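You operate a simulated robot arm through the tools that you are given. There is no shell and no other tool. Be economical: measure what you need, move in short steps, check, and stop when the job is done.

Carry out the task below with a simulated robot arm. There is one attempt and no reset: what you move stays moved.

JOB
Put the black divider on the white panel.

Only the result counts: the job must be done as asked and must still hold three seconds after the hand-in. Knocking over, shifting, dropping, spilling or breaking anything else fails it.

ROBOT AND FRAMES
A 6-joint arm with a two-finger parallel gripper, fixed in place. Base frame: the origin is at the foot of the arm, x ahead of it, y to its left, z up; the work surface is at about z = 1020. Lengths are in mm, angles in rad, forces in N, time in s.
With the tool pointing down near the work surface it reaches from about 140 to 600 mm from the base axis. Its first joint turns from -1.152 to 1.152 rad. Payload 2.7 kg.
The tool frame sits at the grasp point between the pads (the TCP): z along the fingers, y along the line on which they close. The tips reach 23 mm beyond it. Largest opening 94 mm; finger width 38, thickness 10; the body of the gripper, 54 by 96 mm, starts 39 mm behind the TCP.
Orientation is that of the tool frame in the base frame, as a unit quaternion [w, x, y, z]. With the fingers straight down and closing along the base's y, the tool's x points along the base's -x, its y along +y and its z along -z.

CONTROLS
- The arm moves only by the tool drive_tool. Its argument "motion" is a list of rows, each a list of 3 entries, a list of its own where there are three numbers: the shift along the tool's x, y, z in mm, then the turn, a rotation vector about the tool's x, y, z in rad, then the finger opening in mm, from 0 to 94. In form: [[[x, y, z], [rx, ry, rz], claw], ...]. A call has 1 to 10 rows; each row shifts and turns the commanded pose from where the row before left it, along the tool's axes as they then stand. Rows are played at 5 a second. More than 50 mm and 0.15 rad between two rows, or a gripper value outside its range, and nothing of the call is played. A pose out of reach is approached as far as the arm can. The call stops where the force on the tool passes 40 N (or 10 N more than at its start, if that is more) or the arm is blocked; 0.2 s more then pass. The fingers move at their own pace (about 45 mm/s each) and stop on an object; they squeeze with about 23 N. The grip force told is the motor's: it shows also when the fingers shut on nothing. Time passes only in rows, and 0.2 s behind the last, so rows that do not move let the fingers close. It gives the time, the measured TCP pose, the force on the tool (base axes), the opening and the grip force at its end, in the units of the frame above (readings bear some noise).
- Cameras (640 x 400 px; columns grow to the right, rows downward): "scene" is fixed at [73.6, -424, 1423.5]; the picture's right is [0.81, -0.58, 0.00], its down [-0.21, -0.29, -0.93] and it looks along [0.54, 0.76, -0.36] (base axes); focal length 342 px, centre (320, 200). "wrist" rides on the gripper at [-39, 0, -44] in the tool frame; the picture's right is [0.00, -1.00, 0.00], its down [0.97, 0.00, -0.24] and it looks along [0.24, 0.00, 0.97] (tool axes); focal length 218 px, centre (320, 200). There is no depth. A picture from a camera that has moved, and an enlarged one, comes with that camera's place and axes in the base frame and with its lens.
- camera(camera): a new picture of that camera. It takes no simulated time.
- inspect(camera, box): a new picture of the part [left, top, right, bottom] of that camera's present view, enlarged. It takes no simulated time.
- finish_job(): hands the job in; it is judged then, once.

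Work in short steps. Places have to be worked out from the pictures, the camera data and where the tool is seen: move nearer, look again, correct. Check each grasp and each placing, and mend what went wrong. You have 90 turns and 42 pictures in all, those below and enlarged ones among them. Open the gripper and draw the arm clear of the work before you hand the job in, unless the task says otherwise; then end with one line.

The tools are called after "Call:" by a JSON object that holds its "fn" and its "kwargs". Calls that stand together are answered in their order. drive_tool: Moves the arm, as the interface text tells. Its arguments: {"type":"object","properties":{"motion":{"type":"array","items":{"type":"array"}}},"required":["motion"]} The other tools are called the same way: camera (camera) takes a picture; inspect (camera, box) takes an enlarged picture of a part of a camera's view; finish_job () hands the job in.

At the start:

```text
time_s: 0.0
ee_pos: [399.0, -3.1, 1220.0]
tcp_rot: [0.0, 0.0, 1.0, -0.001]
force: [0.5, -0.1, 0.4]
width: 94.1
grasp_force: 0.1
```

scene: 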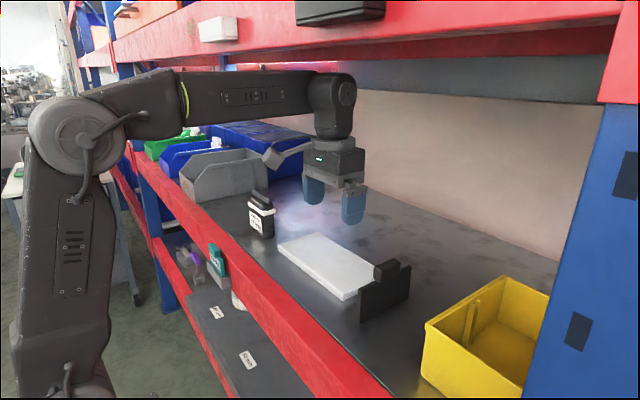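
wrist: 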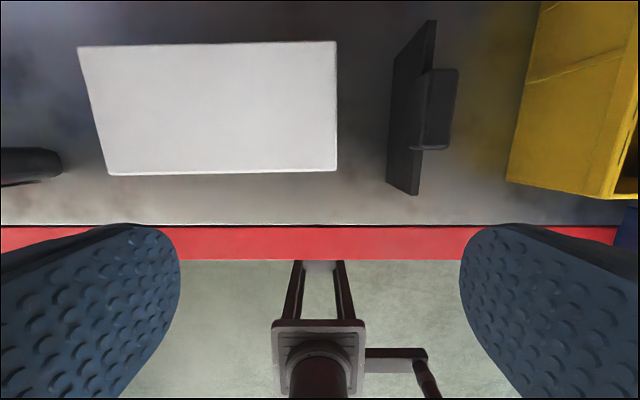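

I'll take enlarged views of the divider from both cameras to understand its shape.

Call:
{"fn": "inspect", "kwargs": {"camera": "scene", "box": [260, 220, 440, 340]}}

Call:
{"fn": "inspect", "kwargs": {"camera": "wrist", "box": [320, 0, 560, 210]}}

```text
3.33 times, centred on (350, 280) of scene
camera zoom: at [73.6, -424.0, 1423.5], right [0.81, -0.58, 0.0], down [-0.21, -0.29, -0.93], along [0.54, 0.76, -0.36], focal length 1141 px, centre (220, -67)
```

zoom: 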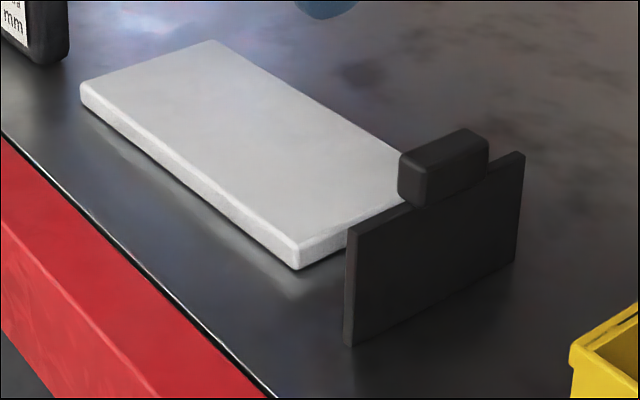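

```text
1.90 times, centred on (440, 105) of wrist
camera zoom: at [437.7, -4.4, 1263.7], right [0.0, -1.0, 0.0], down [-0.97, 0.0, 0.24], along [-0.24, 0.0, -0.97], focal length 416 px, centre (91, 381)
```

zoom: 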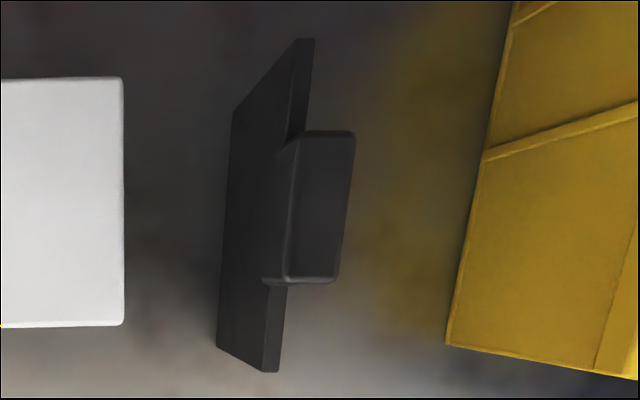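

The divider is an upright plate (x≈398–522, y≈-81, top z≈1090) with a handle on top (x≈436–483, y≈-74…-92, z to about 1113). The panel covers x≈411–528, y≈-19…215. I'm moving above the handle first.

Call:
{"fn": "drive_tool", "kwargs": {"motion": [[[-30, -35, 0], [0, 0, 0], 70], [[-31, -44, 0], [0, 0, 0], 70], [[0, 0, 30], [0, 0, 0], 70], [[0, 0, 25], [0, 0, 0], 70], [[0, 0, 0], [0, 0, 0], 70]]}}

Call:
{"fn": "camera", "kwargs": {"camera": "wrist"}}

Call:
{"fn": "inspect", "kwargs": {"camera": "scene", "box": [260, 160, 500, 320]}}

```text
refused: row 2 steps farther than a row can; nothing moved
```

```text
37 pictures are left
camera wrist: at [437.7, -4.4, 1263.7], right [0.0, -1.0, 0.0], down [-0.97, 0.0, 0.24], along [-0.24, 0.0, -0.97], focal length 218 px, centre (320, 200)
```

wrist: 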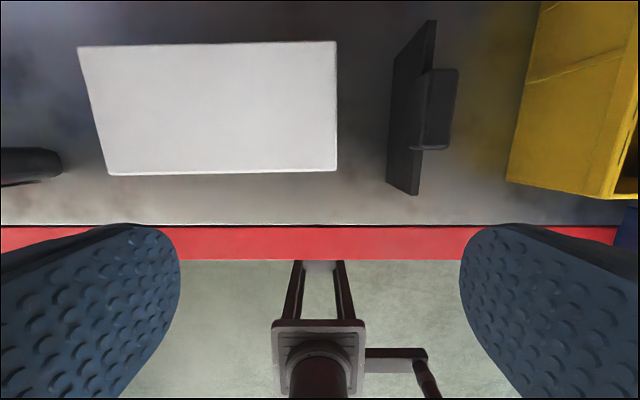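

```text
2.50 times, centred on (380, 240) of scene
camera zoom: at [73.6, -424.0, 1423.5], right [0.81, -0.58, 0.0], down [-0.21, -0.29, -0.93], along [0.54, 0.76, -0.36], focal length 855 px, centre (170, 100)
```

zoom: 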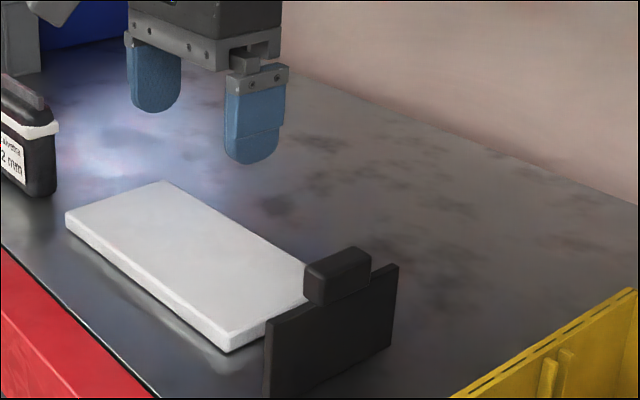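

One row was too long, so the call was refused. I'm repeating it in shorter steps.

Call:
{"fn": "drive_tool", "kwargs": {"motion": [[[-20, -26, 0], [0, 0, 0], 70], [[-20, -26, 0], [0, 0, 0], 70], [[-21, -27, 0], [0, 0, 0], 70], [[0, 0, 30], [0, 0, 0], 70], [[0, 0, 25], [0, 0, 0], 70], [[0, 0, 0], [0, 0, 0], 70]]}}

Call:
{"fn": "camera", "kwargs": {"camera": "wrist"}}

Call:
{"fn": "inspect", "kwargs": {"camera": "scene", "box": [260, 160, 500, 320]}}

```text
time_s: 1.4
ee_pos: [460.2, -82.2, 1164.4]
tcp_rot: [0.0, -0.001, 1.0, 0.0]
force: [-0.2, -0.3, 1.2]
width: 70.4
grasp_force: 0.1
```

```text
35 pictures are left
camera wrist: at [499.6, -83.9, 1208.4], right [0.0, -1.0, 0.0], down [-0.97, 0.0, 0.24], along [-0.24, 0.0, -0.97], focal length 218 px, centre (320, 200)
```

wrist: 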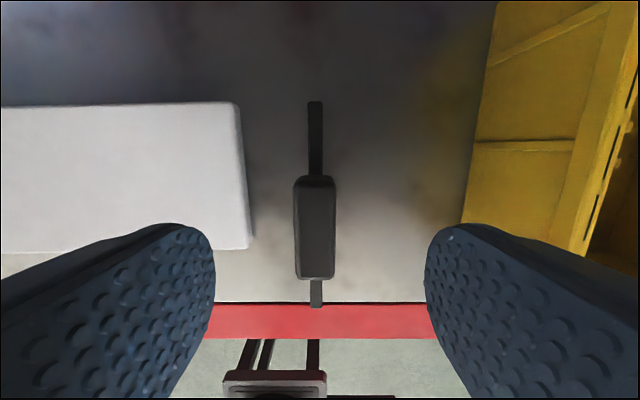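

```text
2.50 times, centred on (380, 240) of scene
camera zoom: at [73.6, -424.0, 1423.5], right [0.81, -0.58, 0.0], down [-0.21, -0.29, -0.93], along [0.54, 0.76, -0.36], focal length 855 px, centre (170, 100)
```

zoom: 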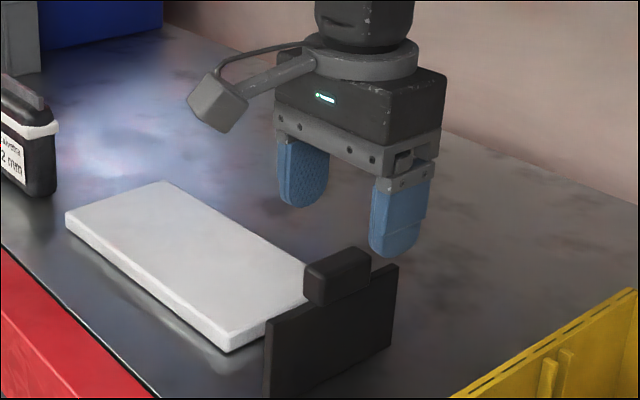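

The handle is centred between the fingers and lined up with them. I'm descending to z≈1103 and closing.

Call:
{"fn": "drive_tool", "kwargs": {"motion": [[[0, 0, 21], [0, 0, 0], 60], [[0, 0, 20], [0, 0, 0], 50], [[0, 0, 20], [0, 0, 0], 50], [[0, 0, 0], [0, 0, 0], 50]]}}

Call:
{"fn": "drive_tool", "kwargs": {"motion": [[[0, 0, 0], [0, 0, 0], 35], [[0, 0, 0], [0, 0, 0], 26], [[0, 0, 0], [0, 0, 0], 20], [[0, 0, 0], [0, 0, 0], 12], [[0, 0, 0], [0, 0, 0], 10], [[0, 0, 0], [0, 0, 0], 10]]}}

Call:
{"fn": "inspect", "kwargs": {"camera": "scene", "box": [260, 160, 500, 320]}}

```text
time_s: 2.4
ee_pos: [460.6, -81.9, 1104.1]
tcp_rot: [-0.001, 0.0, 1.0, 0.0]
force: [0.3, 0.2, 0.4]
width: 50.0
grasp_force: 0.2
```

```text
time_s: 3.8
ee_pos: [459.2, -83.3, 1103.8]
tcp_rot: [0.0, 0.0, 1.0, 0.0]
force: [0.2, -0.1, 0.2]
width: 19.6
grasp_force: 22.8
```

```text
2.50 times, centred on (380, 240) of scene
camera zoom: at [73.6, -424.0, 1423.5], right [0.81, -0.58, 0.0], down [-0.21, -0.29, -0.93], along [0.54, 0.76, -0.36], focal length 855 px, centre (170, 100)
```

zoom: 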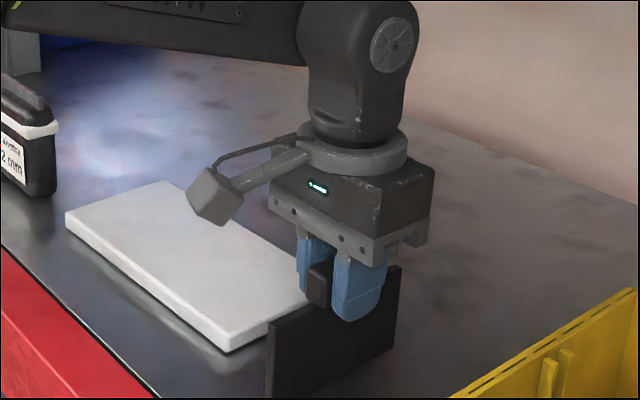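

Gripped at 19.6 mm with 23 N. I'm lifting straight up and checking.

Call:
{"fn": "drive_tool", "kwargs": {"motion": [[[0, 0, -15], [0, 0, 0], 10], [[0, 0, -20], [0, 0, 0], 10], [[0, 0, -30], [0, 0, 0], 10], [[0, 0, 0], [0, 0, 0], 10]]}}

Call:
{"fn": "inspect", "kwargs": {"camera": "scene", "box": [260, 140, 500, 300]}}

```text
time_s: 4.8
ee_pos: [459.3, -82.2, 1170.1]
tcp_rot: [0.0, 0.0, 1.0, 0.0]
force: [-0.2, 0.1, -1.2]
width: 19.5
grasp_force: 23.0
```

```text
2.50 times, centred on (380, 220) of scene
camera zoom: at [73.6, -424.0, 1423.5], right [0.81, -0.58, 0.0], down [-0.21, -0.29, -0.93], along [0.54, 0.76, -0.36], focal length 855 px, centre (170, 150)
```

zoom: 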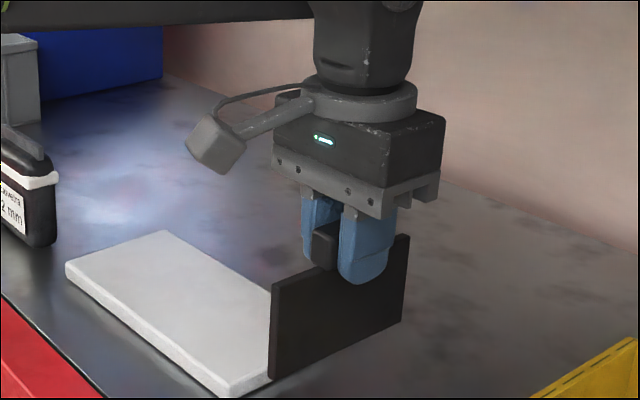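

It's held level. I'm carrying it in +y to over the panel centre (about x=469, y=98).

Call:
{"fn": "drive_tool", "kwargs": {"motion": [[[-2, 20, 0], [0, 0, 0], 10], [[-2, 32, 0], [0, 0, 0], 10], [[-2, 36, 0], [0, 0, 0], 10], [[-2, 36, 0], [0, 0, 0], 10], [[-2, 32, 0], [0, 0, 0], 10], [[0, 24, 0], [0, 0, 0], 10], [[0, 0, 0], [0, 0, 0], 10]]}}

Call:
{"fn": "drive_tool", "kwargs": {"motion": [[[0, 0, 0], [0, 0, 0.1], 10], [[0, 0, 0], [0, 0, 0.14], 10], [[0, 0, 0], [0, 0, 0.14], 10], [[0, 0, 0], [0, 0, 0.14], 10], [[0, 0, 0], [0, 0, 0.1], 10], [[0, 0, 0], [0, 0, 0], 10]]}}

Call:
{"fn": "camera", "kwargs": {"camera": "scene"}}

Call:
{"fn": "camera", "kwargs": {"camera": "wrist"}}

```text
time_s: 6.4
ee_pos: [470.0, 99.1, 1170.2]
tcp_rot: [0.0, 0.001, 1.0, 0.0]
force: [0.4, -0.5, -0.5]
width: 19.9
grasp_force: 22.8
```

```text
time_s: 7.8
ee_pos: [470.0, 98.2, 1167.8]
tcp_rot: [0.0, 0.306, 0.952, 0.0]
force: [1.5, -0.3, -1.0]
width: 20.0
grasp_force: 22.5
```

```text
31 pictures are left
```

scene: 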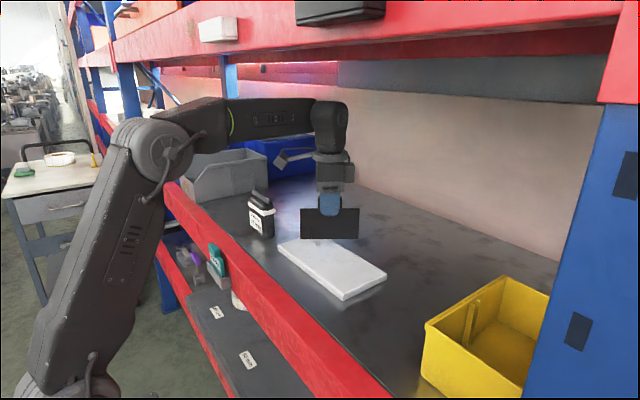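

```text
30 pictures are left
camera wrist: at [501.7, 73.8, 1212.7], right [-0.58, -0.81, 0.0], down [-0.79, 0.57, 0.24], along [-0.2, 0.14, -0.97], focal length 218 px, centre (320, 200)
```

wrist: 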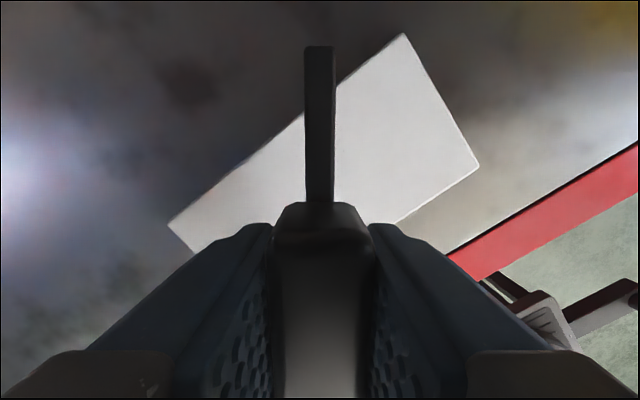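

The turn works and the divider is over the panel. I'm finishing the quarter turn with another 0.95 rad.

Call:
{"fn": "drive_tool", "kwargs": {"motion": [[[0, 0, 0], [0, 0, 0.1], 10], [[0, 0, 0], [0, 0, 0.13], 10], [[0, 0, 0], [0, 0, 0.14], 10], [[0, 0, 0], [0, 0, 0.14], 10], [[0, 0, 0], [0, 0, 0.14], 10], [[0, 0, 0], [0, 0, 0.13], 10], [[0, 0, 0], [0, 0, 0.1], 10], [[0, 0, 0], [0, 0, 0.07], 10], [[0, 0, 0], [0, 0, 0], 10]]}}

Call:
{"fn": "camera", "kwargs": {"camera": "wrist"}}

Call:
{"fn": "inspect", "kwargs": {"camera": "scene", "box": [230, 160, 470, 320]}}

```text
time_s: 9.8
ee_pos: [469.7, 98.2, 1168.9]
tcp_rot: [0.0, 0.708, 0.707, 0.0]
force: [-0.4, 0.3, -1.3]
width: 19.9
grasp_force: 23.3
```

```text
29 pictures are left
camera wrist: at [469.5, 57.3, 1212.4], right [-1.0, 0.0, 0.0], down [0.0, 0.97, 0.24], along [0.0, 0.24, -0.97], focal length 218 px, centre (320, 200)
```

wrist: 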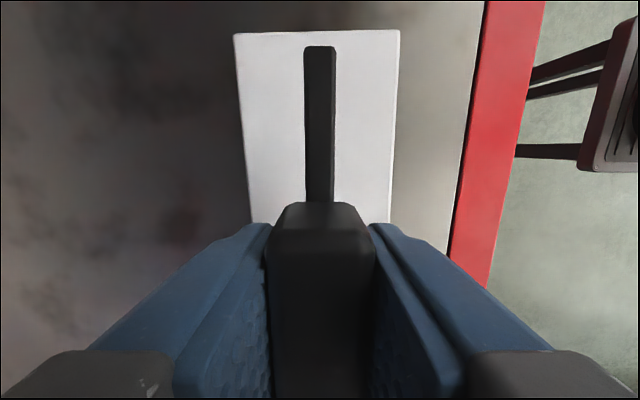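

```text
2.50 times, centred on (350, 240) of scene
camera zoom: at [73.6, -424.0, 1423.5], right [0.81, -0.58, 0.0], down [-0.21, -0.29, -0.93], along [0.54, 0.76, -0.36], focal length 855 px, centre (245, 100)
```

zoom: 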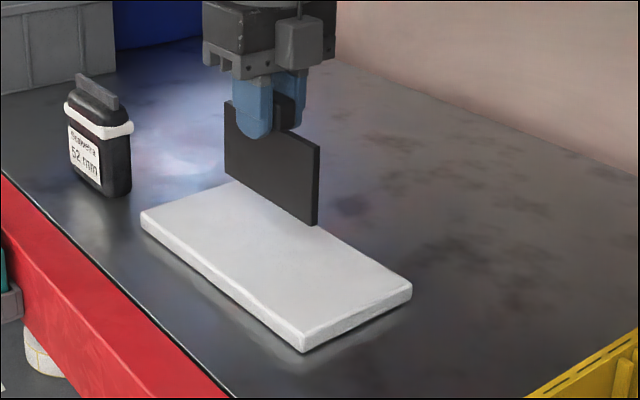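

It's aligned and centred over the panel. I expect contact at a TCP height of about 1117, so I'm lowering to about 1125 first.

Call:
{"fn": "drive_tool", "kwargs": {"motion": [[[0, 0, 15], [0, 0, 0], 10], [[0, 0, 15], [0, 0, 0], 10], [[0, 0, 10], [0, 0, 0], 10], [[0, 0, 4], [0, 0, 0], 10], [[0, 0, 0], [0, 0, 0], 10]]}}

Call:
{"fn": "inspect", "kwargs": {"camera": "scene", "box": [270, 190, 390, 270]}}

```text
time_s: 11.0
ee_pos: [470.2, 97.6, 1125.7]
tcp_rot: [-0.001, 0.707, 0.707, 0.001]
force: [-0.5, 0.6, -0.9]
width: 19.6
grasp_force: 23.1
```

```text
5.00 times, centred on (330, 230) of scene
camera zoom: at [73.6, -424.0, 1423.5], right [0.81, -0.58, 0.0], down [-0.21, -0.29, -0.93], along [0.54, 0.76, -0.36], focal length 1711 px, centre (270, 50)
```

zoom: 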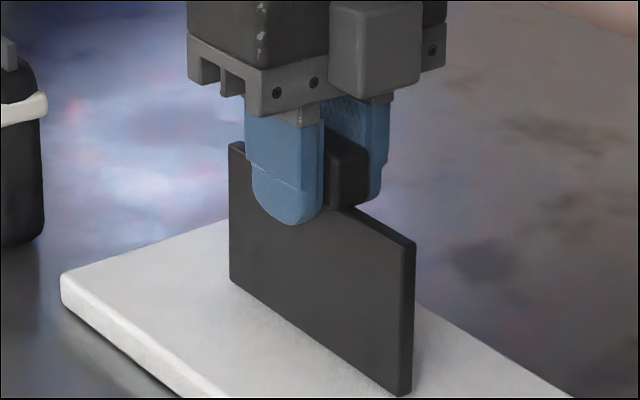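

No contact yet. I'm lowering in 1.5 mm steps and watching the force.

Call:
{"fn": "drive_tool", "kwargs": {"motion": [[[0, 0, 1.5], [0, 0, 0], 10], [[0, 0, 1.5], [0, 0, 0], 10], [[0, 0, 1], [0, 0, 0], 10], [[0, 0, 0], [0, 0, 0], 10]]}}

Call:
{"fn": "drive_tool", "kwargs": {"motion": [[[0, 0, 1], [0, 0, 0], 10], [[0, 0, 1], [0, 0, 0], 10], [[0, 0, 0], [0, 0, 0], 10]]}}

```text
time_s: 12.0
ee_pos: [469.0, 97.2, 1122.4]
tcp_rot: [0.0, 0.707, 0.707, 0.001]
force: [-1.1, 1.7, 9.9]
width: 19.7
grasp_force: 23.1
```

```text
time_s: 12.8
ee_pos: [470.8, 98.1, 1120.0]
tcp_rot: [0.001, 0.707, 0.707, 0.001]
force: [-0.7, 0.9, 19.2]
width: 19.9
grasp_force: 23.2
```

Contact came at about z≈1122 and the tool now presses with 19 N. I'm easing back 2 mm and checking that it sits well.

Call:
{"fn": "drive_tool", "kwargs": {"motion": [[[0, 0, -1], [0, 0, 0], 10], [[0, 0, -0.7], [0, 0, 0], 10], [[0, 0, 0], [0, 0, 0], 10]]}}

Call:
{"fn": "inspect", "kwargs": {"camera": "scene", "box": [270, 190, 390, 270]}}

```text
time_s: 13.6
ee_pos: [470.2, 97.6, 1120.3]
tcp_rot: [0.0, 0.707, 0.707, 0.0]
force: [2.5, 1.7, 7.0]
width: 19.5
grasp_force: 22.6
```

```text
5.00 times, centred on (330, 230) of scene
camera zoom: at [73.6, -423.9, 1423.5], right [0.81, -0.58, 0.0], down [-0.21, -0.29, -0.93], along [0.54, 0.76, -0.36], focal length 1711 px, centre (270, 50)
```

zoom: 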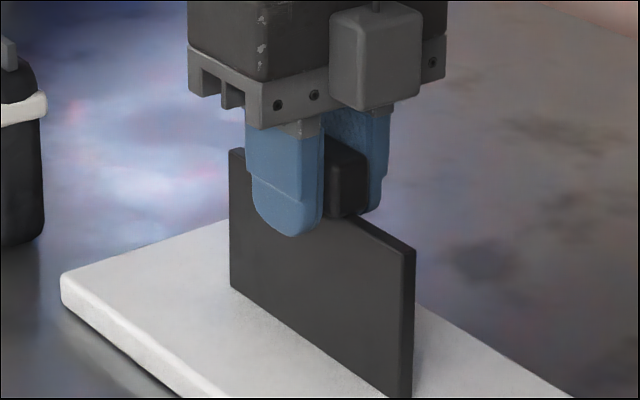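

The divider stands flat on the panel. I'm opening gradually so it isn't tipped.

Call:
{"fn": "drive_tool", "kwargs": {"motion": [[[0, 0, 0], [0, 0, 0], 20], [[0, 0, 0], [0, 0, 0], 22], [[0, 0, 0], [0, 0, 0], 25], [[0, 0, 0], [0, 0, 0], 30], [[0, 0, 0], [0, 0, 0], 38], [[0, 0, 0], [0, 0, 0], 50], [[0, 0, 0], [0, 0, 0], 60], [[0, 0, 0], [0, 0, 0], 60]]}}

Call:
{"fn": "inspect", "kwargs": {"camera": "scene", "box": [270, 190, 390, 270]}}

```text
time_s: 15.4
ee_pos: [470.4, 96.9, 1121.1]
tcp_rot: [0.001, 0.707, 0.707, 0.0]
force: [-0.5, -0.3, 0.0]
width: 60.0
grasp_force: 0.0
```

```text
5.00 times, centred on (330, 230) of scene
camera zoom: at [73.6, -424.0, 1423.5], right [0.81, -0.58, 0.0], down [-0.21, -0.29, -0.93], along [0.54, 0.76, -0.36], focal length 1711 px, centre (270, 50)
```

zoom: 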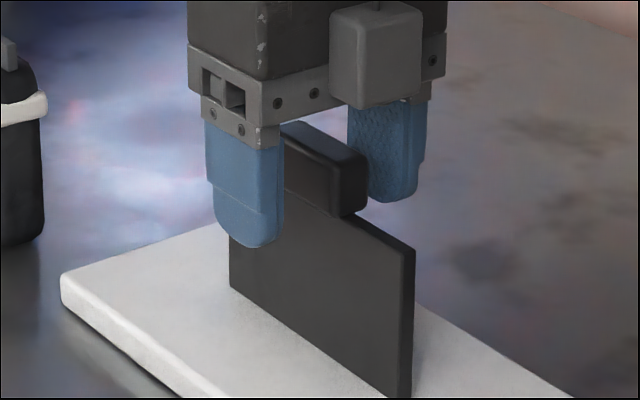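

It stands free and upright. I'm withdrawing straight up.

Call:
{"fn": "drive_tool", "kwargs": {"motion": [[[0, 0, -15], [0, 0, 0], 60], [[0, 0, -30], [0, 0, 0], 60], [[0, 0, -35], [0, 0, 0], 60], [[0, 0, -20], [0, 0, 0], 60], [[0, 0, 0], [0, 0, 0], 60]]}}

Call:
{"fn": "inspect", "kwargs": {"camera": "scene", "box": [230, 160, 470, 320]}}

Call:
{"fn": "camera", "kwargs": {"camera": "wrist"}}

```text
time_s: 16.6
ee_pos: [470.3, 98.7, 1219.7]
tcp_rot: [0.0, 0.708, 0.706, 0.0]
force: [0.0, -0.7, -0.8]
width: 60.1
grasp_force: 0.1
```

```text
2.50 times, centred on (350, 240) of scene
camera zoom: at [73.6, -424.0, 1423.5], right [0.81, -0.58, 0.0], down [-0.21, -0.29, -0.93], along [0.54, 0.76, -0.36], focal length 855 px, centre (245, 100)
```

zoom: 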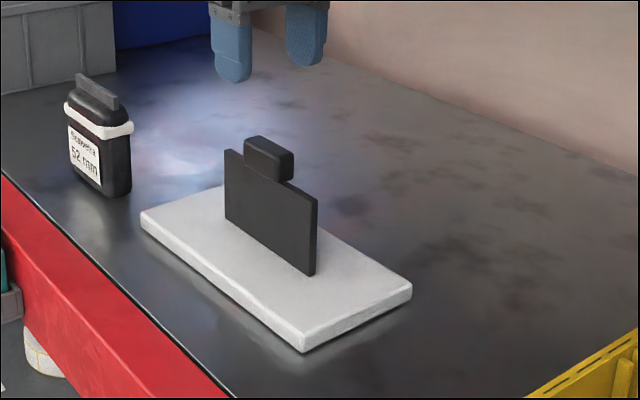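

```text
23 pictures are left
camera wrist: at [470.0, 57.8, 1264.5], right [-1.0, 0.0, 0.0], down [0.0, 0.97, 0.24], along [0.0, 0.24, -0.97], focal length 218 px, centre (320, 200)
```

wrist: 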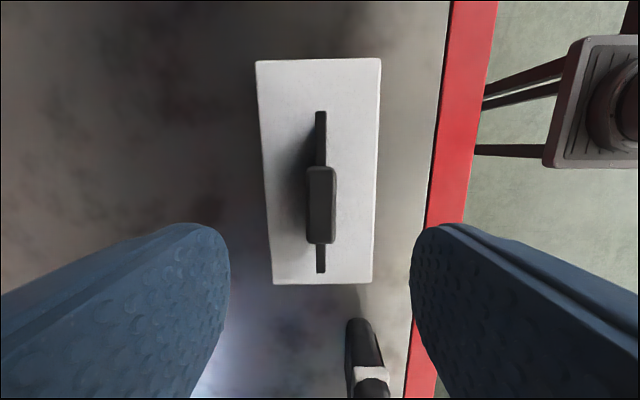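

The divider stands upright, centred on the panel, and nothing else has moved. The arm is clear, so I'm handing in.

Call:
{"fn": "finish_job", "kwargs": {}}

```text
The job is handed in.
```

The black divider is standing upright in the middle of the white panel, the gripper is open and clear above it, and the job is handed in.
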